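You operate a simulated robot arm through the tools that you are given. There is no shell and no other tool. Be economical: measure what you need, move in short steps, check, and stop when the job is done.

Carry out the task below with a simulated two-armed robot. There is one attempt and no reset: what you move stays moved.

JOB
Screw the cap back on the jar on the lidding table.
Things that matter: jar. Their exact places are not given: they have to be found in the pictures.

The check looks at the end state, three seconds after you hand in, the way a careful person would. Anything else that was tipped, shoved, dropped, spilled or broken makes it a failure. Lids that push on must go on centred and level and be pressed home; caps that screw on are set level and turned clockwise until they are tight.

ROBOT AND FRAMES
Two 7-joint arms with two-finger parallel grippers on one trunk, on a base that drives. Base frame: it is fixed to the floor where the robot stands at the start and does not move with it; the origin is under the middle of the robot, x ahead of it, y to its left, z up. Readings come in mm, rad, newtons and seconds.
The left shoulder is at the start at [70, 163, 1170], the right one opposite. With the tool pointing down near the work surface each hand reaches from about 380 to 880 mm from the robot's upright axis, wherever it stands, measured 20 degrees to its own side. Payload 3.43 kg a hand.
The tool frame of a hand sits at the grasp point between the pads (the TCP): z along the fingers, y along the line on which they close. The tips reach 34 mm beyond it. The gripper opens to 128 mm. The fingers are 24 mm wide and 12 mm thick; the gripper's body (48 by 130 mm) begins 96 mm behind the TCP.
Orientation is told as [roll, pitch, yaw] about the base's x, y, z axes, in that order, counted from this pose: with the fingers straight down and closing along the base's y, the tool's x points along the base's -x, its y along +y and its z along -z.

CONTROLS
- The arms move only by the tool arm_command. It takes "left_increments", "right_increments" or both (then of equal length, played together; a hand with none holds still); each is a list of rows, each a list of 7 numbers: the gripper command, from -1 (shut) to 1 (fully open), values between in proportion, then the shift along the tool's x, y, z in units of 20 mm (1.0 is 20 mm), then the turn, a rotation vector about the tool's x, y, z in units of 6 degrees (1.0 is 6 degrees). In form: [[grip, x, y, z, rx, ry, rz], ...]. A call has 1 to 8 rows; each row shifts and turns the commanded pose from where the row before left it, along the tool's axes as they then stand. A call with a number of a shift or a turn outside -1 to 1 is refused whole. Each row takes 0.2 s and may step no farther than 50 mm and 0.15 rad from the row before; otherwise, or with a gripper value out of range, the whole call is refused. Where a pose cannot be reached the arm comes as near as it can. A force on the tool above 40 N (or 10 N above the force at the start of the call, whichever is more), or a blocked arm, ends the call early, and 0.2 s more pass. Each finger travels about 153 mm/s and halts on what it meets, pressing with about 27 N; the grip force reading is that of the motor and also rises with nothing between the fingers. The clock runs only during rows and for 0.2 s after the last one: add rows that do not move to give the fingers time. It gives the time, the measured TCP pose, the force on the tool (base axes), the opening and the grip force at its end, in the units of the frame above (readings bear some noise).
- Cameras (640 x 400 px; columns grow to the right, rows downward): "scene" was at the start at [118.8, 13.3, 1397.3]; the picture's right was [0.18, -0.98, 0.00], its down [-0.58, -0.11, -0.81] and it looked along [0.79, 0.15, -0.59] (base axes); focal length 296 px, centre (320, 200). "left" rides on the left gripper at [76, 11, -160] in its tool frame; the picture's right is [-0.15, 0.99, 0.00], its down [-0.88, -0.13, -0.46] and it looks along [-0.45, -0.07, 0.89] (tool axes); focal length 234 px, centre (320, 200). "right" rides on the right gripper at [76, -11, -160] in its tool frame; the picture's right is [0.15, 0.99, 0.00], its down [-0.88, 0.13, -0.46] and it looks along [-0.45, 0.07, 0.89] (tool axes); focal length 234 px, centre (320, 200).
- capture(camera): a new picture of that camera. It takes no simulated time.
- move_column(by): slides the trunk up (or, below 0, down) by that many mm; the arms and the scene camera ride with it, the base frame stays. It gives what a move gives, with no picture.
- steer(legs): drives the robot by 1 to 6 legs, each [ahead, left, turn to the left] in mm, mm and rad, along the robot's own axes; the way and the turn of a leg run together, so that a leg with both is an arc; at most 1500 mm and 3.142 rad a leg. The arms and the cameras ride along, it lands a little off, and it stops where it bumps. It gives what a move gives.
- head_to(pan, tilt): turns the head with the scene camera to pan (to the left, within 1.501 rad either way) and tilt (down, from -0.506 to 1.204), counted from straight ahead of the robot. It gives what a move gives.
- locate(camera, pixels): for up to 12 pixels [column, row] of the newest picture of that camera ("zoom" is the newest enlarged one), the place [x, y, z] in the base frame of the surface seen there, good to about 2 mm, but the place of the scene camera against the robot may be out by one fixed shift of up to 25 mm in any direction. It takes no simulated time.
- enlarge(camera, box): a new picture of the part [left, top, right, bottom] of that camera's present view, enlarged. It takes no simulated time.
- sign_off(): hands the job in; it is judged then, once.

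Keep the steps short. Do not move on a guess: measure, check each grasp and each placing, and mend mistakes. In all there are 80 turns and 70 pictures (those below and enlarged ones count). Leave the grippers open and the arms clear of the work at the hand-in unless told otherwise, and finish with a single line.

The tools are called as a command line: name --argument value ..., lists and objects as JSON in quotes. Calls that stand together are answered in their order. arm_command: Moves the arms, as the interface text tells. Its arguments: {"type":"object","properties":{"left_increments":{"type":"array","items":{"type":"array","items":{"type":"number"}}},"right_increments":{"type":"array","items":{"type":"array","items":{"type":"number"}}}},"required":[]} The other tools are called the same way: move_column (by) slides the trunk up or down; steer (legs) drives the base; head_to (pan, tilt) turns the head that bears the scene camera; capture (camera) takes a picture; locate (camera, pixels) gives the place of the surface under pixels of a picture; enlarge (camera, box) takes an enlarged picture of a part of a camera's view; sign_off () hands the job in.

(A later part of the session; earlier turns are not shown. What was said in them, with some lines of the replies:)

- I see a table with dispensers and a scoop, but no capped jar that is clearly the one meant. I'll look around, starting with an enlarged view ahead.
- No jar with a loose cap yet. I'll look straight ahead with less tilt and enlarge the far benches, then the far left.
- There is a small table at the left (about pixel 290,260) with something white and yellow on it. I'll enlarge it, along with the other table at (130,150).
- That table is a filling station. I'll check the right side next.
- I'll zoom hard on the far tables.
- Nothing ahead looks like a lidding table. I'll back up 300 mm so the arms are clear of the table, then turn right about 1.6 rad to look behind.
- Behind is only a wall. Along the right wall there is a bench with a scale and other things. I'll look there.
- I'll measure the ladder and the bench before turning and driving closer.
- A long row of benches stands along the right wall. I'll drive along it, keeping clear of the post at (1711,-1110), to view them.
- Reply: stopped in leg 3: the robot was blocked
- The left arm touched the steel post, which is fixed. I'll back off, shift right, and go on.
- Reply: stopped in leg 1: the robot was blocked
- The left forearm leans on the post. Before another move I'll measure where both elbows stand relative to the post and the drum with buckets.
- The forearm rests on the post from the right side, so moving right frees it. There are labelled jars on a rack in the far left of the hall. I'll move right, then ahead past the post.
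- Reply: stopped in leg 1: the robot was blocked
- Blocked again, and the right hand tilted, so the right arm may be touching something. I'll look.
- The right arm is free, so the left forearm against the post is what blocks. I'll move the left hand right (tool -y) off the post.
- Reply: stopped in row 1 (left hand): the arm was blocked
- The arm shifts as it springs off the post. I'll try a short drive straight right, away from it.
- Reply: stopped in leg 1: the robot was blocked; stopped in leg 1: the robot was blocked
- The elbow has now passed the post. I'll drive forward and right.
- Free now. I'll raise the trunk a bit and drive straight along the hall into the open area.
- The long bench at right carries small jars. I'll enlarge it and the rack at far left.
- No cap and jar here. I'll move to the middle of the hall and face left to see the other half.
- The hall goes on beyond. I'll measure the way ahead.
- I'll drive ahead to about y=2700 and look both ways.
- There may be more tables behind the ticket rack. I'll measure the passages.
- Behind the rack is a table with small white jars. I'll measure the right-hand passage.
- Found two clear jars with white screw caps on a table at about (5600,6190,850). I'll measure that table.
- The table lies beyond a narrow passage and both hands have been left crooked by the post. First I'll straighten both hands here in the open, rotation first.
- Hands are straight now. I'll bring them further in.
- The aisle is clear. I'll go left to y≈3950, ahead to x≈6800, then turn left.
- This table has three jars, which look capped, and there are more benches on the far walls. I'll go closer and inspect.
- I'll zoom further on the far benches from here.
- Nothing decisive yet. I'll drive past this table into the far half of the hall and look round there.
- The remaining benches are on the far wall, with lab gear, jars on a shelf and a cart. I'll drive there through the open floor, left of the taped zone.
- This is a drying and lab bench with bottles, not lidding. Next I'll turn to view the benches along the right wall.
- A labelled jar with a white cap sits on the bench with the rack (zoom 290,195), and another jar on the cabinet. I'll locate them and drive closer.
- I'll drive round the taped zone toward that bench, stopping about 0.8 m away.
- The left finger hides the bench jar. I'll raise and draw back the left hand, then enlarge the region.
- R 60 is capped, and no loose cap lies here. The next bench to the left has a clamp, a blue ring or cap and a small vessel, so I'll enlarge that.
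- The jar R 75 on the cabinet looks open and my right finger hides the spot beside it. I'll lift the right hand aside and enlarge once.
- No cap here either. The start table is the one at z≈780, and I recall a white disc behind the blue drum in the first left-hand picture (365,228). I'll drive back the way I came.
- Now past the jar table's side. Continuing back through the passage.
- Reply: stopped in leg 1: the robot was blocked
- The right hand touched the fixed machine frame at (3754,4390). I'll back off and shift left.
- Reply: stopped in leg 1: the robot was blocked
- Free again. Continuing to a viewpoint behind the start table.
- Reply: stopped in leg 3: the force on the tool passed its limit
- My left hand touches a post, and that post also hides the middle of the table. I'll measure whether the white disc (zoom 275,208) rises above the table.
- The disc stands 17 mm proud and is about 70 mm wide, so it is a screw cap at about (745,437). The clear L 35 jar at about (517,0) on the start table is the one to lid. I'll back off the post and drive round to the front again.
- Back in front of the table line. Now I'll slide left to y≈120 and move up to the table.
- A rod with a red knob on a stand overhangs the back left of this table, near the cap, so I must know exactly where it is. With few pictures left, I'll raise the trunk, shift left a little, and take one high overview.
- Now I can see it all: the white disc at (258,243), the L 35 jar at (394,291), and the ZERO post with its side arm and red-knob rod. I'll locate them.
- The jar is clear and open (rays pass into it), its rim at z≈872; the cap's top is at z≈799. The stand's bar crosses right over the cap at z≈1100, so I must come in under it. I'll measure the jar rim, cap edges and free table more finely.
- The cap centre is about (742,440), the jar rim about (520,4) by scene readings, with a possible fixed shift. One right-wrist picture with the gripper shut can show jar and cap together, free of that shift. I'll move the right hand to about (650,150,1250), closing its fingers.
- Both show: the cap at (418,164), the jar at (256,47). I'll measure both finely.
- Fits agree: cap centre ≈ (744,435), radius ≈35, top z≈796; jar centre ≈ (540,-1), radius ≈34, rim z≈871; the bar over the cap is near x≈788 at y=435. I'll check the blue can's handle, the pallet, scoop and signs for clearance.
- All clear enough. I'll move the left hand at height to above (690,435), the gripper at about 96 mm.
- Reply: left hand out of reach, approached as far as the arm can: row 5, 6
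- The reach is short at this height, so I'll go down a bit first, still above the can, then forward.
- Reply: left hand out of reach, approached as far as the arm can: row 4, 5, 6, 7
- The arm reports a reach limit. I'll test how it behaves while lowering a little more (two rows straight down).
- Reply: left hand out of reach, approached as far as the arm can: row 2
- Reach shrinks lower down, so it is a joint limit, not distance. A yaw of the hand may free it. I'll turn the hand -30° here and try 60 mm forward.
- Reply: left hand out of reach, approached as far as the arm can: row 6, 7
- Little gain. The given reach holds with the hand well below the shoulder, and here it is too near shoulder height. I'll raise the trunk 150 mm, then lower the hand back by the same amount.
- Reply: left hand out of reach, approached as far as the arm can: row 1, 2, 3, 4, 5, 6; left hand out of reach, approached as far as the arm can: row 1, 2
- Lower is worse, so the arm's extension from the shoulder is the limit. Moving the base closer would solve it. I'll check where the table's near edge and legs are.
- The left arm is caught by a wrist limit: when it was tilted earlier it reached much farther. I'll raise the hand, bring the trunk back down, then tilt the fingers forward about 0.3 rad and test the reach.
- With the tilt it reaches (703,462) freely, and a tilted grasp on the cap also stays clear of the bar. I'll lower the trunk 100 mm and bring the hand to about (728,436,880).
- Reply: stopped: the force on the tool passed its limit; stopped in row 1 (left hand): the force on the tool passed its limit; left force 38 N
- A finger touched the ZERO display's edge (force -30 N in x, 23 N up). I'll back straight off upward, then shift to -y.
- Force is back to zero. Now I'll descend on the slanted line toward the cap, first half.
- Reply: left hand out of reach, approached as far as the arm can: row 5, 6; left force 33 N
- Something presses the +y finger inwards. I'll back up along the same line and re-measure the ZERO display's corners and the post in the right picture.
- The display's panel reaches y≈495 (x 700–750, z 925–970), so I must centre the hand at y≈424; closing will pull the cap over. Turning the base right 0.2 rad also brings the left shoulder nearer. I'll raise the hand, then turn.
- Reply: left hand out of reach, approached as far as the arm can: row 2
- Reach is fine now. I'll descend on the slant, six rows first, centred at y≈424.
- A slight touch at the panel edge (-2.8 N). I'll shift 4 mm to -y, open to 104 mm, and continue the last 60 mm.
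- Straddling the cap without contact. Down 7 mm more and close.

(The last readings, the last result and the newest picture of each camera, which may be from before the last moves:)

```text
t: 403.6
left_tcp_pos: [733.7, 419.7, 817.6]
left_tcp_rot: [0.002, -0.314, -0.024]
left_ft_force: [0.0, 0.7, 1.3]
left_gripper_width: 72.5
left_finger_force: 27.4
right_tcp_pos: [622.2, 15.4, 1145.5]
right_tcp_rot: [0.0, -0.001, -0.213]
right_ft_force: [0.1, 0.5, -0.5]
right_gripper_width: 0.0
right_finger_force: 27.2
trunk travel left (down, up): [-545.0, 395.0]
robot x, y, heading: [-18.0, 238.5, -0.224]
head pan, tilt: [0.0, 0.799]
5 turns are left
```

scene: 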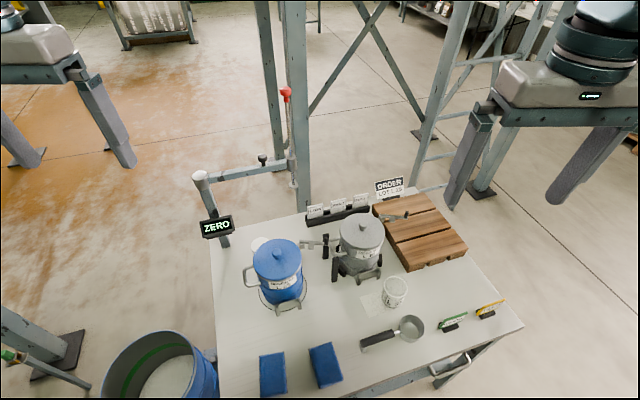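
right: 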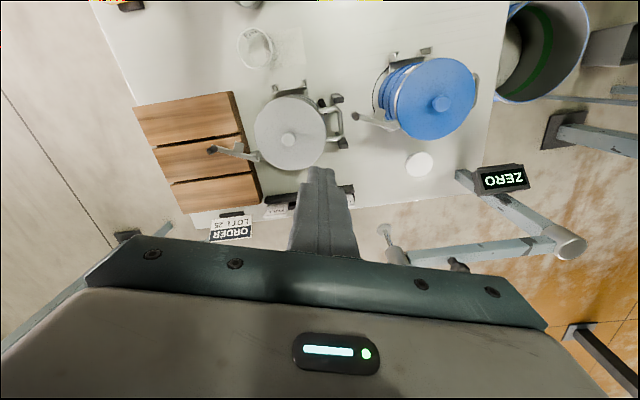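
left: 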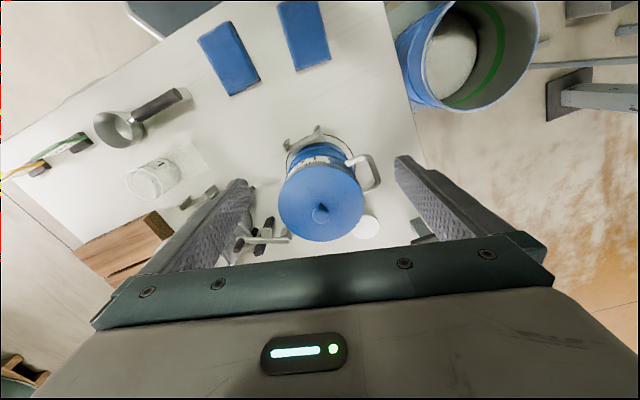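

The cap is gripped (72.5 mm wide). With only 5 turns left I must be quick: lift back out along the same line while the right hand clears away to the right, slide the base right along the table, and carry the cap to above the jar.

arm_command --left_increments '[[-1, -0.095, 0, -0.99, 0, 0, 0], [-1, -0.095, 0, -0.99, 0, 0, 0], [-1, -0.095, 0, -0.99, 0, 0, 0], [-1, -0.095, 0, -0.99, 0, 0, 0], [-1, -0.095, 0, -0.99, 0, 0, 0], [-1, -0.095, 0, -0.99, 0, 0, 0], [-1, -0.095, 0, -0.99, 0, 0, 0], [-1, -0.095, 0, -0.99, 0, 0, 0]]' --right_increments '[[-1, 0.3, -0.8, -0.3, 0, 0, 0], [-1, 0.3, -0.8, -0.3, 0, 0, 0], [-1, 0.3, -0.8, -0.3, 0, 0, 0], [-1, 0.3, -0.8, -0.3, 0, 0, 0], [-1, 0.3, -0.8, -0.3, 0, 0, 0], [-1, 0.3, -0.8, -0.3, 0, 0, 0], [-1, 0.3, -0.8, -0.3, 0, 0, 0], [-1, 0.3, -0.8, -0.3, 0, 0, 0]]'

arm_command --left_increments '[[-1, -0.095, 0, -0.99, 0, 0, 0], [-1, -0.3, 0, -1, 0, 0, 0], [-1, -0.3, 0, -1, 0, 0, 0], [-1, -0.3, 0, -1, 0, 0, 0], [-1, -0.3, 0, -1, 0, 0, 0], [-1, -0.3, 0, -1, 0, 0, 0], [-1, 0, 0, 0, 0, 0, 0], [-1, 0, 0, 0, 0, 0, 0]]' --right_increments '[[-1, 0.3, -0.8, 0, 0, 0, 0], [-1, 0.3, -0.8, 0, 0, 0, 0], [-1, 0.3, -0.8, 0, 0, 0, 0], [-1, 0.3, -0.8, 0, 0, 0, 0], [-1, 0.3, -0.8, 0, 0, 0, 0], [-1, 0.3, -0.8, 0, 0, 0, 0], [1, 0.3, -0.8, 0, 0, 0, 0], [1, 0.3, -0.8, 0, 0, 0, 0]]'

steer --legs '[[50, -87, 0]]'

arm_command --left_increments '[[-1, 0.51, -0.966, -0.165, 0, 0, 0], [-1, 0.51, -0.966, -0.165, 0, 0, 0], [-1, 0.51, -0.966, -0.165, 0, 0, 0], [-1, 0.51, -0.966, -0.165, 0, 0, 0], [-1, 0.51, -0.966, -0.165, 0, 0, 0], [-1, 0.51, -0.966, -0.165, 0, 0, 0], [-1, 0.51, -0.966, -0.165, 0, 0, 0], [-1, 0.51, -0.966, -0.165, 0, 0, 0]]'

arm_command --left_increments '[[-1, 0.51, -0.966, -0.165, 0, 0, 0], [-1, 0.51, -0.966, -0.165, 0, 0, 0], [-1, 0.51, -0.966, -0.165, 0, 0, 0], [-1, 0.51, -0.966, -0.165, 0, 0, 0], [-1, 0.51, -0.966, -0.165, 0, 0, 0], [-1, 0.51, -0.966, -0.165, 0, 0, 0], [-1, 0.51, -0.966, -0.165, 0, 0, 0], [-1, 0, 0, 0, 0, 0, 0]]'

```text
t: 405.4
left_tcp_pos: [696.2, 419.2, 975.0]
left_tcp_rot: [0.004, -0.316, -0.022]
left_ft_force: [-0.5, -0.5, -0.6]
left_gripper_width: 71.9
left_finger_force: 27.1
right_tcp_pos: [545.5, -99.0, 1192.5]
right_tcp_rot: [0.003, 0.0, -0.213]
right_ft_force: [-0.1, -0.5, 0.7]
right_gripper_width: 0.0
right_finger_force: 27.2
trunk travel left (down, up): [-545.0, 395.0]
robot x, y, heading: [-16.2, 241.7, -0.224]
head pan, tilt: [0.0, 0.799]
```

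```text
t: 407.2
left_tcp_pos: [691.0, 418.8, 1099.0]
left_tcp_rot: [0.002, -0.315, -0.023]
left_ft_force: [0.1, -1.0, 0.3]
left_gripper_width: 72.2
left_finger_force: 27.1
right_tcp_pos: [471.7, -215.2, 1192.3]
right_tcp_rot: [0.004, 0.0, -0.214]
right_ft_force: [1.0, -0.5, 0.1]
right_gripper_width: 128.1
right_finger_force: 0.1
trunk travel left (down, up): [-545.0, 395.0]
robot x, y, heading: [-20.6, 242.0, -0.218]
head pan, tilt: [0.0, 0.799]
```

```text
t: 408.3
left_tcp_pos: [720.6, 324.2, 1097.9]
left_tcp_rot: [0.003, -0.314, -0.021]
left_ft_force: [0.4, -0.2, -0.1]
left_gripper_width: 72.2
left_finger_force: 27.2
right_tcp_pos: [501.9, -309.1, 1191.3]
right_tcp_rot: [0.001, 0.003, -0.214]
right_ft_force: [0.0, -0.2, -0.3]
right_gripper_width: 128.3
right_finger_force: 0.1
trunk travel left (down, up): [-545.0, 395.0]
robot x, y, heading: [15.5, 149.3, -0.226]
head pan, tilt: [0.0, 0.799]
```

```text
t: 410.1
left_tcp_pos: [634.5, 172.9, 1096.2]
left_tcp_rot: [0.004, -0.31, -0.022]
left_ft_force: [0.6, -0.2, -0.2]
left_gripper_width: 72.3
left_finger_force: 26.9
right_tcp_pos: [503.1, -308.0, 1191.8]
right_tcp_rot: [0.002, 0.0, -0.213]
right_ft_force: [0.6, 0.0, -0.6]
right_gripper_width: 127.9
right_finger_force: 0.0
trunk travel left (down, up): [-545.0, 395.0]
robot x, y, heading: [13.4, 146.8, -0.232]
head pan, tilt: [0.0, 0.799]
```

```text
t: 411.9
left_tcp_pos: [603.8, 163.4, 1088.8]
left_tcp_rot: [0.004, -0.314, -0.019]
left_ft_force: [0.5, -0.5, -0.6]
left_gripper_width: 72.0
left_finger_force: 26.5
left hand out of reach, approached as far as the arm can: row 1, 2, 3, 4, 5, 6, 7
right_tcp_pos: [502.4, -307.9, 1191.9]
right_tcp_rot: [0.0, 0.001, -0.212]
right_ft_force: [0.7, 0.1, -0.1]
right_gripper_width: 128.3
right_finger_force: 0.0
trunk travel left (down, up): [-545.0, 395.0]
robot x, y, heading: [8.8, 146.5, -0.229]
head pan, tilt: [0.0, 0.799]
4 turns are left
```

Level and gripped, but the left arm can't cross further, so the base must carry the rest: drive by world (-74,-164), then descend straight to about 30 mm above the rim and read the pose.

steer --legs '[[-35, -176, 0]]'

arm_command --left_increments '[[-1, 0.289, 0, 0.89, 0, 0, 0], [-1, 0.289, 0, 0.89, 0, 0, 0], [-1, 0.289, 0, 0.89, 0, 0, 0], [-1, 0.289, 0, 0.89, 0, 0, 0], [-1, 0.289, 0, 0.89, 0, 0, 0], [-1, 0.289, 0, 0.89, 0, 0, 0], [-1, 0.289, 0, 0.89, 0, 0, 0], [-1, 0.289, 0, 0.89, 0, 0, 0]]'

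arm_command --left_increments '[[-1, 0, 0, 0, 0, 0, 0], [-1, 0, 0, 0, 0, 0, 0]]'

```text
t: 413.4
left_tcp_pos: [529.4, -2.1, 1089.7]
left_tcp_rot: [0.004, -0.313, -0.021]
left_ft_force: [0.6, -0.6, 0.4]
left_gripper_width: 72.1
left_finger_force: 26.9
right_tcp_pos: [427.8, -473.7, 1192.6]
right_tcp_rot: [0.0, -0.002, -0.214]
right_ft_force: [0.0, -0.3, 0.0]
right_gripper_width: 127.6
right_finger_force: 0.1
trunk travel left (down, up): [-545.0, 395.0]
robot x, y, heading: [-60.5, -19.8, -0.224]
head pan, tilt: [0.0, 0.799]
```

```text
t: 415.2
left_tcp_pos: [529.7, -1.0, 937.9]
left_tcp_rot: [0.004, -0.313, -0.02]
left_ft_force: [-0.4, 0.1, -0.9]
left_gripper_width: 72.4
left_finger_force: 26.4
right_tcp_pos: [427.9, -472.8, 1192.5]
right_tcp_rot: [-0.002, 0.003, -0.212]
right_ft_force: [0.6, -0.5, -0.5]
right_gripper_width: 128.0
right_finger_force: 0.1
trunk travel left (down, up): [-545.0, 395.0]
robot x, y, heading: [-63.0, -17.2, -0.225]
head pan, tilt: [0.0, 0.799]
```

```text
t: 415.8
left_tcp_pos: [528.6, -1.4, 937.5]
left_tcp_rot: [0.004, -0.314, -0.022]
left_ft_force: [0.3, 0.3, 0.4]
left_gripper_width: 72.1
left_finger_force: 26.8
right_tcp_pos: [428.4, -472.2, 1191.9]
right_tcp_rot: [0.0, 0.0, -0.213]
right_ft_force: [-0.1, -0.1, -0.2]
right_gripper_width: 128.1
right_finger_force: 0.1
trunk travel left (down, up): [-545.0, 395.0]
robot x, y, heading: [-65.5, -19.8, -0.229]
head pan, tilt: [0.0, 0.799]
3 turns are left
```

The cap centre is at about (539.5,-1.3), right over the jar centre, and level. Now I'll lower it on, turn it clockwise about 96° around the vertical through the cap, open slightly, turn back, and grip again.

arm_command --left_increments '[[-1, 0.1, 0, 0.309, 0, 0, 0], [-1, 0.1, 0, 0.309, 0, 0, 0], [-1, 0.1, 0, 0.309, 0, 0, 0], [-1, 0.1, 0, 0.309, 0, 0, 0], [-1, 0.031, 0, 0.095, 0, 0, 0], [-1, 0.031, 0, 0.095, 0, 0, 0], [-1, 0.031, 0, 0.095, 0, 0, 0], [-1, 0.031, 0, 0.095, 0, 0, 0]]'

arm_command --left_increments '[[-1, 0.002, 0.054, 0.006, 0.308, 0, 0.951], [-1, 0.002, 0.054, 0.006, 0.308, 0, 0.951], [-1, 0.002, 0.054, 0.006, 0.308, 0, 0.951], [-1, 0.002, 0.054, 0.006, 0.308, 0, 0.951], [-1, 0.002, 0.054, 0.006, 0.308, 0, 0.951], [-1, 0.002, 0.054, 0.006, 0.308, 0, 0.951], [-1, 0.002, 0.054, 0.006, 0.308, 0, 0.951], [-1, 0.002, 0.054, 0.006, 0.308, 0, 0.951]]'

arm_command --left_increments '[[-1, 0.002, 0.054, 0.006, 0.308, 0, 0.951], [-1, 0.002, 0.054, 0.006, 0.308, 0, 0.951], [-1, 0.002, 0.054, 0.006, 0.308, 0, 0.951], [-1, 0.002, 0.054, 0.006, 0.308, 0, 0.951], [-1, 0.002, 0.054, 0.006, 0.308, 0, 0.951], [-1, 0.002, 0.054, 0.006, 0.308, 0, 0.951], [-1, 0.002, 0.054, 0.006, 0.308, 0, 0.951], [-1, 0.002, 0.054, 0.006, 0.308, 0, 0.951]]'

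arm_command --left_increments '[[0.31, 0, 0, 0, 0, 0, 0], [0.31, 0, 0, 0, 0, 0, 0], [0.31, 0, -0.054, 0, -0.308, 0, -0.951], [0.31, 0, -0.054, 0, -0.308, 0, -0.951], [0.31, 0, -0.054, 0, -0.308, 0, -0.951], [0.31, 0, -0.054, 0, -0.308, 0, -0.951], [0.31, 0, -0.054, 0, -0.308, 0, -0.951], [0.31, 0, -0.054, 0, -0.308, 0, -0.951]]'

arm_command --left_increments '[[0.31, 0, -0.054, 0, -0.308, 0, -0.951], [0.31, 0, -0.054, 0, -0.308, 0, -0.951], [0.31, 0, -0.054, 0, -0.308, 0, -0.951], [0.31, 0, -0.054, 0, -0.308, 0, -0.951], [0.31, 0, -0.054, 0, -0.308, 0, -0.951], [0.31, 0, -0.054, 0, -0.308, 0, -0.951], [0.31, 0, -0.054, 0, -0.308, 0, -0.951], [0.31, 0, -0.054, 0, -0.308, 0, -0.951]]'

arm_command --left_increments '[[0.31, 0, -0.054, 0, -0.308, 0, -0.951], [0.31, 0, -0.054, 0, -0.308, 0, -0.951], [0.31, 0, 0, 0, 0, 0, 0], [-1, 0, 0, 0, 0, 0, 0], [-1, 0, 0, 0, 0, 0, 0]]'

```text
t: 417.6
left_tcp_pos: [529.7, -0.8, 908.8]
left_tcp_rot: [0.001, -0.319, -0.02]
left_ft_force: [1.1, 0.1, 21.4]
left_gripper_width: 72.2
left_finger_force: 27.4
right_tcp_pos: [426.3, -472.0, 1193.2]
right_tcp_rot: [0.001, -0.002, -0.214]
right_ft_force: [0.1, 0.6, 0.1]
right_gripper_width: 128.0
right_finger_force: 0.1
trunk travel left (down, up): [-545.0, 395.0]
robot x, y, heading: [-61.1, -14.9, -0.221]
head pan, tilt: [0.0, 0.799]
```

```text
t: 419.4
left_tcp_pos: [532.4, 8.6, 906.2]
left_tcp_rot: [0.002, -0.314, -0.862]
left_ft_force: [-1.6, 3.7, 11.6]
left_gripper_width: 72.3
left_finger_force: 27.2
right_tcp_pos: [426.4, -472.1, 1192.4]
right_tcp_rot: [0.0, 0.0, -0.213]
right_ft_force: [-0.2, 0.2, 0.3]
right_gripper_width: 127.9
right_finger_force: 0.1
trunk travel left (down, up): [-545.0, 395.0]
robot x, y, heading: [-63.9, -18.7, -0.226]
head pan, tilt: [0.0, 0.799]
```

```text
t: 421.2
left_tcp_pos: [541.4, 8.4, 904.7]
left_tcp_rot: [0.0, -0.31, -1.698]
left_ft_force: [1.4, 1.9, 7.4]
left_gripper_width: 72.0
left_finger_force: 27.1
right_tcp_pos: [427.2, -472.0, 1191.1]
right_tcp_rot: [0.001, -0.001, -0.213]
right_ft_force: [0.4, 0.2, -0.2]
right_gripper_width: 128.0
right_finger_force: 0.1
trunk travel left (down, up): [-545.0, 395.0]
robot x, y, heading: [-63.5, -23.2, -0.224]
head pan, tilt: [0.0, 0.799]
```

```text
t: 423.0
left_tcp_pos: [536.0, 8.7, 905.6]
left_tcp_rot: [0.001, -0.31, -1.067]
left_ft_force: [-0.1, 0.0, 0.3]
left_gripper_width: 83.6
left_finger_force: 0.0
right_tcp_pos: [427.7, -472.5, 1193.0]
right_tcp_rot: [0.0, -0.001, -0.213]
right_ft_force: [-0.2, 0.3, -0.3]
right_gripper_width: 127.9
right_finger_force: 0.0
trunk travel left (down, up): [-545.0, 395.0]
robot x, y, heading: [-62.5, -19.2, -0.221]
head pan, tilt: [0.0, 0.799]
```

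```text
t: 424.8
left_tcp_pos: [530.6, 1.2, 903.9]
left_tcp_rot: [0.003, -0.315, -0.23]
left_ft_force: [0.2, -1.4, 0.3]
left_gripper_width: 83.9
left_finger_force: 0.1
right_tcp_pos: [428.1, -472.5, 1191.8]
right_tcp_rot: [0.001, 0.002, -0.213]
right_ft_force: [-0.3, -0.2, 0.7]
right_gripper_width: 127.9
right_finger_force: 0.1
trunk travel left (down, up): [-545.0, 395.0]
robot x, y, heading: [-58.5, -19.7, -0.227]
head pan, tilt: [0.0, 0.799]
```

```text
t: 426.0
left_tcp_pos: [529.4, -0.4, 904.9]
left_tcp_rot: [0.003, -0.314, -0.021]
left_ft_force: [-0.7, -0.4, 0.8]
left_gripper_width: 69.3
left_finger_force: 26.9
right_tcp_pos: [427.7, -471.9, 1193.4]
right_tcp_rot: [-0.001, 0.001, -0.212]
right_ft_force: [-0.7, -0.3, -0.2]
right_gripper_width: 128.0
right_finger_force: 0.0
trunk travel left (down, up): [-545.0, 395.0]
robot x, y, heading: [-61.2, -19.3, -0.225]
head pan, tilt: [0.0, 0.799]
2 turns are left
```

The cap threaded on: it followed the turn downward about 4 mm while the push force fell. Next I'll regrip 4 mm lower, press lightly, and make four more clockwise strokes, then release, lift clear and take the last picture.

arm_command --left_increments '[[0.31, 0, 0, 0, 0, 0, 0], [0.31, 0.0616, 0, 0.19, 0, 0, 0], [0.31, 0, 0, 0, 0, 0, 0], [-1, 0, 0, 0, 0, 0, 0], [-1, 0, 0, 0, 0, 0, 0], [-1, 0.046, 0, 0.143, 0, 0, 0]]'

arm_command --left_increments '[[-1, 0.002, 0.054, 0.006, 0.308, 0, 0.951], [-1, 0.002, 0.054, 0.006, 0.308, 0, 0.951], [-1, 0.002, 0.054, 0.006, 0.308, 0, 0.951], [-1, 0.002, 0.054, 0.006, 0.308, 0, 0.951], [-1, 0.002, 0.054, 0.006, 0.308, 0, 0.951], [-1, 0.002, 0.054, 0.006, 0.308, 0, 0.951], [-1, 0.002, 0.054, 0.006, 0.308, 0, 0.951], [-1, 0.002, 0.054, 0.006, 0.308, 0, 0.951]]'

arm_command --left_increments '[[-1, 0.002, 0.054, 0.006, 0.308, 0, 0.951], [-1, 0.002, 0.054, 0.006, 0.308, 0, 0.951], [-1, 0.002, 0.054, 0.006, 0.308, 0, 0.951], [-1, 0.002, 0.054, 0.006, 0.308, 0, 0.951], [-1, 0.002, 0.054, 0.006, 0.308, 0, 0.951], [-1, 0.002, 0.054, 0.006, 0.308, 0, 0.951], [-1, 0.002, 0.054, 0.006, 0.308, 0, 0.951], [-1, 0.002, 0.054, 0.006, 0.308, 0, 0.951]]'

arm_command --left_increments '[[0.31, 0, 0, 0, 0, 0, 0], [0.31, -0.046, 0, -0.143, 0, 0, 0], [0.31, 0, -0.054, 0, -0.308, 0, -0.951], [0.31, 0, -0.054, 0, -0.308, 0, -0.951], [0.31, 0, -0.054, 0, -0.308, 0, -0.951], [0.31, 0, -0.054, 0, -0.308, 0, -0.951], [0.31, 0, -0.054, 0, -0.308, 0, -0.951], [0.31, 0, -0.054, 0, -0.308, 0, -0.951]]'

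arm_command --left_increments '[[0.31, 0, -0.054, 0, -0.308, 0, -0.951], [0.31, 0, -0.054, 0, -0.308, 0, -0.951], [0.31, 0, -0.054, 0, -0.308, 0, -0.951], [0.31, 0, -0.054, 0, -0.308, 0, -0.951], [0.31, 0, -0.054, 0, -0.308, 0, -0.951], [0.31, 0, -0.054, 0, -0.308, 0, -0.951], [0.31, 0, -0.054, 0, -0.308, 0, -0.951], [0.31, 0, -0.054, 0, -0.308, 0, -0.951]]'

arm_command --left_increments '[[0.31, 0, -0.054, 0, -0.308, 0, -0.951], [0.31, 0, -0.054, 0, -0.308, 0, -0.951], [0.31, 0, 0, 0, 0, 0, 0], [-1, 0, 0, 0, 0, 0, 0], [-1, 0, 0, 0, 0, 0, 0], [-1, 0.046, 0, 0.143, 0, 0, 0]]'

arm_command --left_increments '[[-1, 0.002, 0.054, 0.006, 0.308, 0, 0.951], [-1, 0.002, 0.054, 0.006, 0.308, 0, 0.951], [-1, 0.002, 0.054, 0.006, 0.308, 0, 0.951], [-1, 0.002, 0.054, 0.006, 0.308, 0, 0.951], [-1, 0.002, 0.054, 0.006, 0.308, 0, 0.951], [-1, 0.002, 0.054, 0.006, 0.308, 0, 0.951], [-1, 0.002, 0.054, 0.006, 0.308, 0, 0.951], [-1, 0.002, 0.054, 0.006, 0.308, 0, 0.951]]'

arm_command --left_increments '[[-1, 0.002, 0.054, 0.006, 0.308, 0, 0.951], [-1, 0.002, 0.054, 0.006, 0.308, 0, 0.951], [-1, 0.002, 0.054, 0.006, 0.308, 0, 0.951], [-1, 0.002, 0.054, 0.006, 0.308, 0, 0.951], [-1, 0.002, 0.054, 0.006, 0.308, 0, 0.951], [-1, 0.002, 0.054, 0.006, 0.308, 0, 0.951], [-1, 0.002, 0.054, 0.006, 0.308, 0, 0.951], [-1, 0.002, 0.054, 0.006, 0.308, 0, 0.951]]'

arm_command --left_increments '[[0.31, 0, 0, 0, 0, 0, 0], [0.31, -0.046, 0, -0.143, 0, 0, 0], [0.31, 0, -0.054, 0, -0.308, 0, -0.951], [0.31, 0, -0.054, 0, -0.308, 0, -0.951], [0.31, 0, -0.054, 0, -0.308, 0, -0.951], [0.31, 0, -0.054, 0, -0.308, 0, -0.951], [0.31, 0, -0.054, 0, -0.308, 0, -0.951], [0.31, 0, -0.054, 0, -0.308, 0, -0.951]]'

arm_command --left_increments '[[0.31, 0, -0.054, 0, -0.308, 0, -0.951], [0.31, 0, -0.054, 0, -0.308, 0, -0.951], [0.31, 0, -0.054, 0, -0.308, 0, -0.951], [0.31, 0, -0.054, 0, -0.308, 0, -0.951], [0.31, 0, -0.054, 0, -0.308, 0, -0.951], [0.31, 0, -0.054, 0, -0.308, 0, -0.951], [0.31, 0, -0.054, 0, -0.308, 0, -0.951], [0.31, 0, -0.054, 0, -0.308, 0, -0.951]]'

arm_command --left_increments '[[0.31, 0, -0.054, 0, -0.308, 0, -0.951], [0.31, 0, -0.054, 0, -0.308, 0, -0.951], [0.31, 0, 0, 0, 0, 0, 0], [-1, 0, 0, 0, 0, 0, 0], [-1, 0, 0, 0, 0, 0, 0], [-1, 0.046, 0, 0.143, 0, 0, 0]]'

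arm_command --left_increments '[[-1, 0.002, 0.054, 0.006, 0.308, 0, 0.951], [-1, 0.002, 0.054, 0.006, 0.308, 0, 0.951], [-1, 0.002, 0.054, 0.006, 0.308, 0, 0.951], [-1, 0.002, 0.054, 0.006, 0.308, 0, 0.951], [-1, 0.002, 0.054, 0.006, 0.308, 0, 0.951], [-1, 0.002, 0.054, 0.006, 0.308, 0, 0.951], [-1, 0.002, 0.054, 0.006, 0.308, 0, 0.951], [-1, 0.002, 0.054, 0.006, 0.308, 0, 0.951]]'

arm_command --left_increments '[[-1, 0.002, 0.054, 0.006, 0.308, 0, 0.951], [-1, 0.002, 0.054, 0.006, 0.308, 0, 0.951], [-1, 0.002, 0.054, 0.006, 0.308, 0, 0.951], [-1, 0.002, 0.054, 0.006, 0.308, 0, 0.951], [-1, 0.002, 0.054, 0.006, 0.308, 0, 0.951], [-1, 0.002, 0.054, 0.006, 0.308, 0, 0.951], [-1, 0.002, 0.054, 0.006, 0.308, 0, 0.951], [-1, 0.002, 0.054, 0.006, 0.308, 0, 0.951]]'

arm_command --left_increments '[[0.31, 0, 0, 0, 0, 0, 0], [0.31, -0.046, 0, -0.143, 0, 0, 0], [0.31, 0, -0.054, 0, -0.308, 0, -0.951], [0.31, 0, -0.054, 0, -0.308, 0, -0.951], [0.31, 0, -0.054, 0, -0.308, 0, -0.951], [0.31, 0, -0.054, 0, -0.308, 0, -0.951], [0.31, 0, -0.054, 0, -0.308, 0, -0.951], [0.31, 0, -0.054, 0, -0.308, 0, -0.951]]'

arm_command --left_increments '[[0.31, 0, -0.054, 0, -0.308, 0, -0.951], [0.31, 0, -0.054, 0, -0.308, 0, -0.951], [0.31, 0, -0.054, 0, -0.308, 0, -0.951], [0.31, 0, -0.054, 0, -0.308, 0, -0.951], [0.31, 0, -0.054, 0, -0.308, 0, -0.951], [0.31, 0, -0.054, 0, -0.308, 0, -0.951], [0.31, 0, -0.054, 0, -0.308, 0, -0.951], [0.31, 0, -0.054, 0, -0.308, 0, -0.951]]'

arm_command --left_increments '[[0.31, 0, -0.054, 0, -0.308, 0, -0.951], [0.31, 0, -0.054, 0, -0.308, 0, -0.951], [0.31, 0, 0, 0, 0, 0, 0], [-1, 0, 0, 0, 0, 0, 0], [-1, 0, 0, 0, 0, 0, 0], [-1, 0, 0, 0, 0, 0, 0]]'

```text
t: 427.4
left_tcp_pos: [529.8, 0.1, 899.7]
left_tcp_rot: [0.003, -0.316, -0.021]
left_ft_force: [-1.8, 2.5, 13.6]
left_gripper_width: 70.2
left_finger_force: 26.7
right_tcp_pos: [426.1, -472.6, 1193.9]
right_tcp_rot: [0.001, 0.0, -0.212]
right_ft_force: [-0.4, 0.0, 0.0]
right_gripper_width: 127.9
right_finger_force: 0.0
trunk travel left (down, up): [-545.0, 395.0]
robot x, y, heading: [-62.9, -23.2, -0.226]
head pan, tilt: [0.0, 0.799]
```

```text
t: 429.2
left_tcp_pos: [533.1, 7.3, 898.9]
left_tcp_rot: [0.004, -0.315, -0.863]
left_ft_force: [6.4, -0.1, 30.3]
left_gripper_width: 70.4
left_finger_force: 27.2
right_tcp_pos: [425.9, -471.8, 1193.1]
right_tcp_rot: [0.002, -0.002, -0.213]
right_ft_force: [-0.5, 0.7, 0.3]
right_gripper_width: 128.0
right_finger_force: 0.1
trunk travel left (down, up): [-545.0, 395.0]
robot x, y, heading: [-61.0, -15.9, -0.222]
head pan, tilt: [0.0, 0.799]
```

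```text
t: 431.0
left_tcp_pos: [539.7, 9.2, 897.0]
left_tcp_rot: [0.002, -0.313, -1.701]
left_ft_force: [7.1, -3.5, 26.6]
left_gripper_width: 70.4
left_finger_force: 26.8
right_tcp_pos: [426.1, -474.0, 1194.6]
right_tcp_rot: [0.002, 0.0, -0.213]
right_ft_force: [-0.3, -0.3, 0.3]
right_gripper_width: 128.0
right_finger_force: 0.1
trunk travel left (down, up): [-545.0, 395.0]
robot x, y, heading: [-64.2, -21.9, -0.228]
head pan, tilt: [0.0, 0.799]
```

```text
t: 432.8
left_tcp_pos: [536.3, 9.3, 898.3]
left_tcp_rot: [0.001, -0.312, -1.066]
left_ft_force: [-0.5, -0.3, 0.2]
left_gripper_width: 84.0
left_finger_force: 0.1
right_tcp_pos: [427.3, -472.0, 1192.2]
right_tcp_rot: [-0.001, 0.001, -0.213]
right_ft_force: [0.2, 0.5, 1.0]
right_gripper_width: 127.8
right_finger_force: 0.1
trunk travel left (down, up): [-545.0, 395.0]
robot x, y, heading: [-62.5, -20.0, -0.227]
head pan, tilt: [0.0, 0.799]
```

```text
t: 434.6
left_tcp_pos: [529.4, 3.3, 900.1]
left_tcp_rot: [0.004, -0.315, -0.228]
left_ft_force: [0.3, 0.2, -1.4]
left_gripper_width: 83.6
left_finger_force: 0.0
right_tcp_pos: [427.9, -472.9, 1192.5]
right_tcp_rot: [0.001, 0.002, -0.214]
right_ft_force: [-0.1, 0.3, 0.0]
right_gripper_width: 128.0
right_finger_force: 0.1
trunk travel left (down, up): [-545.0, 395.0]
robot x, y, heading: [-62.6, -18.2, -0.224]
head pan, tilt: [0.0, 0.799]
```

```text
t: 436.0
left_tcp_pos: [528.6, 0.9, 897.2]
left_tcp_rot: [0.001, -0.318, -0.019]
left_ft_force: [-0.7, 3.1, 13.3]
left_gripper_width: 72.2
left_finger_force: 26.9
right_tcp_pos: [426.0, -472.0, 1193.0]
right_tcp_rot: [0.0, 0.0, -0.214]
right_ft_force: [-0.1, 0.4, 0.8]
right_gripper_width: 128.0
right_finger_force: 0.1
trunk travel left (down, up): [-545.0, 395.0]
robot x, y, heading: [-63.3, -19.1, -0.226]
head pan, tilt: [0.0, 0.799]
```

```text
t: 437.8
left_tcp_pos: [530.9, 6.4, 896.0]
left_tcp_rot: [0.005, -0.315, -0.86]
left_ft_force: [-3.4, -2.8, 16.6]
left_gripper_width: 71.7
left_finger_force: 27.1
right_tcp_pos: [425.7, -471.8, 1193.0]
right_tcp_rot: [0.002, 0.001, -0.212]
right_ft_force: [0.4, 0.1, -0.9]
right_gripper_width: 127.8
right_finger_force: 0.1
trunk travel left (down, up): [-545.0, 395.0]
robot x, y, heading: [-63.1, -19.4, -0.226]
head pan, tilt: [0.0, 0.799]
```

```text
t: 439.6
left_tcp_pos: [539.6, 11.8, 895.5]
left_tcp_rot: [0.001, -0.31, -1.698]
left_ft_force: [-4.5, -0.2, 11.6]
left_gripper_width: 72.9
left_finger_force: 27.2
right_tcp_pos: [425.6, -471.5, 1193.7]
right_tcp_rot: [0.002, -0.001, -0.213]
right_ft_force: [0.5, 0.1, 0.0]
right_gripper_width: 128.1
right_finger_force: 0.1
trunk travel left (down, up): [-545.0, 395.0]
robot x, y, heading: [-61.9, -19.5, -0.225]
head pan, tilt: [0.0, 0.799]
```

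```text
t: 441.4
left_tcp_pos: [533.7, 10.3, 897.3]
left_tcp_rot: [0.001, -0.312, -1.064]
left_ft_force: [0.8, -0.3, 0.0]
left_gripper_width: 83.8
left_finger_force: 0.0
right_tcp_pos: [428.8, -473.3, 1192.8]
right_tcp_rot: [0.001, -0.001, -0.213]
right_ft_force: [-0.6, 0.3, 0.3]
right_gripper_width: 128.0
right_finger_force: 0.0
trunk travel left (down, up): [-545.0, 395.0]
robot x, y, heading: [-64.4, -20.9, -0.22]
head pan, tilt: [0.0, 0.799]
```

```text
t: 443.2
left_tcp_pos: [527.6, 4.0, 897.9]
left_tcp_rot: [0.004, -0.314, -0.228]
left_ft_force: [-0.5, 0.4, 0.3]
left_gripper_width: 83.8
left_finger_force: 0.1
right_tcp_pos: [428.9, -472.7, 1191.6]
right_tcp_rot: [0.0, 0.002, -0.212]
right_ft_force: [-0.7, 0.8, 0.0]
right_gripper_width: 128.2
right_finger_force: 0.0
trunk travel left (down, up): [-545.0, 395.0]
robot x, y, heading: [-63.3, -19.1, -0.228]
head pan, tilt: [0.0, 0.799]
```

```text
t: 444.6
left_tcp_pos: [526.3, 0.3, 897.7]
left_tcp_rot: [0.001, -0.318, -0.019]
left_ft_force: [-0.2, 1.8, 13.6]
left_gripper_width: 71.9
left_finger_force: 27.4
right_tcp_pos: [426.7, -471.9, 1193.6]
right_tcp_rot: [0.001, 0.0, -0.213]
right_ft_force: [0.6, 0.2, 0.0]
right_gripper_width: 128.0
right_finger_force: 0.1
trunk travel left (down, up): [-545.0, 395.0]
robot x, y, heading: [-63.8, -20.0, -0.222]
head pan, tilt: [0.0, 0.799]
```

```text
t: 446.4
left_tcp_pos: [530.5, 10.1, 895.2]
left_tcp_rot: [0.005, -0.315, -0.86]
left_ft_force: [5.6, 2.8, 26.3]
left_gripper_width: 72.4
left_finger_force: 26.9
right_tcp_pos: [426.1, -471.0, 1193.1]
right_tcp_rot: [0.002, -0.001, -0.213]
right_ft_force: [-0.4, 0.2, 0.1]
right_gripper_width: 128.2
right_finger_force: 0.1
trunk travel left (down, up): [-545.0, 395.0]
robot x, y, heading: [-60.9, -18.1, -0.225]
head pan, tilt: [0.0, 0.799]
```

```text
t: 448.2
left_tcp_pos: [537.4, 11.4, 893.8]
left_tcp_rot: [0.002, -0.312, -1.7]
left_ft_force: [-2.4, -3.1, 21.3]
left_gripper_width: 71.9
left_finger_force: 27.1
right_tcp_pos: [425.4, -472.7, 1193.3]
right_tcp_rot: [0.002, -0.001, -0.214]
right_ft_force: [-0.7, -0.6, 0.5]
right_gripper_width: 127.9
right_finger_force: 0.0
trunk travel left (down, up): [-545.0, 395.0]
robot x, y, heading: [-65.4, -14.7, -0.222]
head pan, tilt: [0.0, 0.799]
```

```text
t: 450.0
left_tcp_pos: [531.7, 11.3, 896.6]
left_tcp_rot: [0.003, -0.312, -1.066]
left_ft_force: [0.3, 1.0, 0.4]
left_gripper_width: 84.3
left_finger_force: 0.1
right_tcp_pos: [427.6, -473.9, 1191.5]
right_tcp_rot: [0.0, 0.0, -0.214]
right_ft_force: [0.6, 0.4, 0.1]
right_gripper_width: 127.9
right_finger_force: 0.0
trunk travel left (down, up): [-545.0, 395.0]
robot x, y, heading: [-62.2, -17.6, -0.221]
head pan, tilt: [0.0, 0.799]
```

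```text
t: 451.8
left_tcp_pos: [528.7, 5.1, 895.8]
left_tcp_rot: [0.002, -0.313, -0.226]
left_ft_force: [-0.1, -0.5, -0.5]
left_gripper_width: 84.0
left_finger_force: 0.0
right_tcp_pos: [428.0, -472.6, 1192.3]
right_tcp_rot: [0.0, 0.002, -0.212]
right_ft_force: [0.6, 0.0, 0.2]
right_gripper_width: 128.2
right_finger_force: 0.0
trunk travel left (down, up): [-545.0, 395.0]
robot x, y, heading: [-66.2, -21.3, -0.218]
head pan, tilt: [0.0, 0.799]
```

```text
t: 453.2
left_tcp_pos: [527.7, 2.4, 895.8]
left_tcp_rot: [0.004, -0.315, -0.02]
left_ft_force: [0.0, 0.5, 1.3]
left_gripper_width: 70.5
left_finger_force: 26.9
right_tcp_pos: [427.4, -473.4, 1192.8]
right_tcp_rot: [-0.001, -0.001, -0.213]
right_ft_force: [0.6, -0.5, -0.4]
right_gripper_width: 127.8
right_finger_force: 0.0
trunk travel left (down, up): [-545.0, 395.0]
robot x, y, heading: [-63.0, -14.9, -0.226]
head pan, tilt: [0.0, 0.799]
1 turns are left
```

Last turn: one more pressed clockwise stroke to tighten, then open, lift straight up clear, open fully, and hand in.

arm_command --left_increments '[[-1, 0.046, 0, 0.143, 0, 0, 0], [-1, 0.002, 0.054, 0.006, 0.308, 0, 0.951], [-1, 0.002, 0.054, 0.006, 0.308, 0, 0.951], [-1, 0.002, 0.054, 0.006, 0.308, 0, 0.951], [-1, 0.002, 0.054, 0.006, 0.308, 0, 0.951], [-1, 0.002, 0.054, 0.006, 0.308, 0, 0.951], [-1, 0.002, 0.054, 0.006, 0.308, 0, 0.951], [-1, 0.002, 0.054, 0.006, 0.308, 0, 0.951]]'

arm_command --left_increments '[[-1, 0.002, 0.054, 0.006, 0.308, 0, 0.951], [-1, 0.002, 0.054, 0.006, 0.308, 0, 0.951], [-1, 0.002, 0.054, 0.006, 0.308, 0, 0.951], [-1, 0.002, 0.054, 0.006, 0.308, 0, 0.951], [-1, 0.002, 0.054, 0.006, 0.308, 0, 0.951], [-1, 0.002, 0.054, 0.006, 0.308, 0, 0.951], [-1, 0.002, 0.054, 0.006, 0.308, 0, 0.951], [-1, 0.002, 0.054, 0.006, 0.308, 0, 0.951]]'

arm_command --left_increments '[[0.31, 0, 0, 0, 0, 0, 0], [0.35, 0, 0, 0, 0, 0, 0], [0.35, -0.1, 0, -0.3, 0, 0, 0], [0.35, -0.2, 0, -0.62, 0, 0, 0], [0.35, -0.308, 0, -0.951, 0, 0, 0], [0.35, -0.308, 0, -0.951, 0, 0, 0], [0.35, -0.308, 0, -0.951, 0, 0, 0], [0.35, -0.308, 0, -0.951, 0, 0, 0]]'

arm_command --left_increments '[[0.35, -0.308, 0, -0.951, 0, 0, 0], [0.35, -0.308, 0, -0.951, 0, 0, 0], [0.35, -0.308, 0, -0.951, 0, 0, 0], [1, -0.308, 0, -0.951, 0, 0, 0], [1, -0.308, 0, -0.951, 0, 0, 0], [1, 0, 0, 0, 0, 0, 0], [1, 0, 0, 0, 0, 0, 0]]'

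sign_off

```text
t: 455.0
left_tcp_pos: [529.0, 9.1, 893.9]
left_tcp_rot: [0.005, -0.315, -0.757]
left_ft_force: [-1.2, -1.5, 31.3]
left_gripper_width: 70.8
left_finger_force: 27.4
right_tcp_pos: [423.9, -472.7, 1193.7]
right_tcp_rot: [0.0, -0.002, -0.213]
right_ft_force: [0.2, -0.2, -0.3]
right_gripper_width: 127.6
right_finger_force: 0.0
trunk travel left (down, up): [-545.0, 395.0]
robot x, y, heading: [-60.8, -15.2, -0.226]
head pan, tilt: [0.0, 0.799]
```

```text
t: 456.8
left_tcp_pos: [535.9, 14.3, 891.8]
left_tcp_rot: [0.003, -0.312, -1.595]
left_ft_force: [-2.0, -0.8, 30.5]
left_gripper_width: 70.5
left_finger_force: 27.0
right_tcp_pos: [425.5, -472.6, 1193.3]
right_tcp_rot: [0.002, -0.002, -0.213]
right_ft_force: [-0.3, -0.7, 0.8]
right_gripper_width: 128.1
right_finger_force: 0.2
trunk travel left (down, up): [-545.0, 395.0]
robot x, y, heading: [-64.5, -17.7, -0.23]
head pan, tilt: [0.0, 0.799]
```

```text
t: 458.6
left_tcp_pos: [537.0, 12.9, 991.7]
left_tcp_rot: [0.002, -0.31, -1.591]
left_ft_force: [0.0, 0.0, 0.7]
left_gripper_width: 86.2
left_finger_force: 0.0
right_tcp_pos: [427.2, -473.3, 1191.1]
right_tcp_rot: [0.0, -0.001, -0.213]
right_ft_force: [0.4, -0.5, -0.3]
right_gripper_width: 128.0
right_finger_force: 0.0
trunk travel left (down, up): [-545.0, 395.0]
robot x, y, heading: [-60.1, -18.8, -0.227]
head pan, tilt: [0.0, 0.799]
```

```text
t: 460.2
left_tcp_pos: [537.6, 10.9, 1090.4]
left_tcp_rot: [0.003, -0.31, -1.592]
left_ft_force: [-0.2, -0.4, 0.9]
left_gripper_width: 127.8
left_finger_force: 0.1
right_tcp_pos: [428.6, -470.9, 1192.7]
right_tcp_rot: [-0.003, 0.001, -0.213]
right_ft_force: [0.6, -0.1, -0.3]
right_gripper_width: 128.2
right_finger_force: 0.0
trunk travel left (down, up): [-545.0, 395.0]
robot x, y, heading: [-63.0, -20.6, -0.225]
head pan, tilt: [0.0, 0.799]
```

```text
The job is handed in.
```

I put the cap on the L 35 jar, turned it clockwise about 470° under light pressure and handed in with both grippers open and clear, but I took no picture afterwards, so tightness, the jar's place and the ZERO display (which I hit at 30 N or more, twice) are unchecked.
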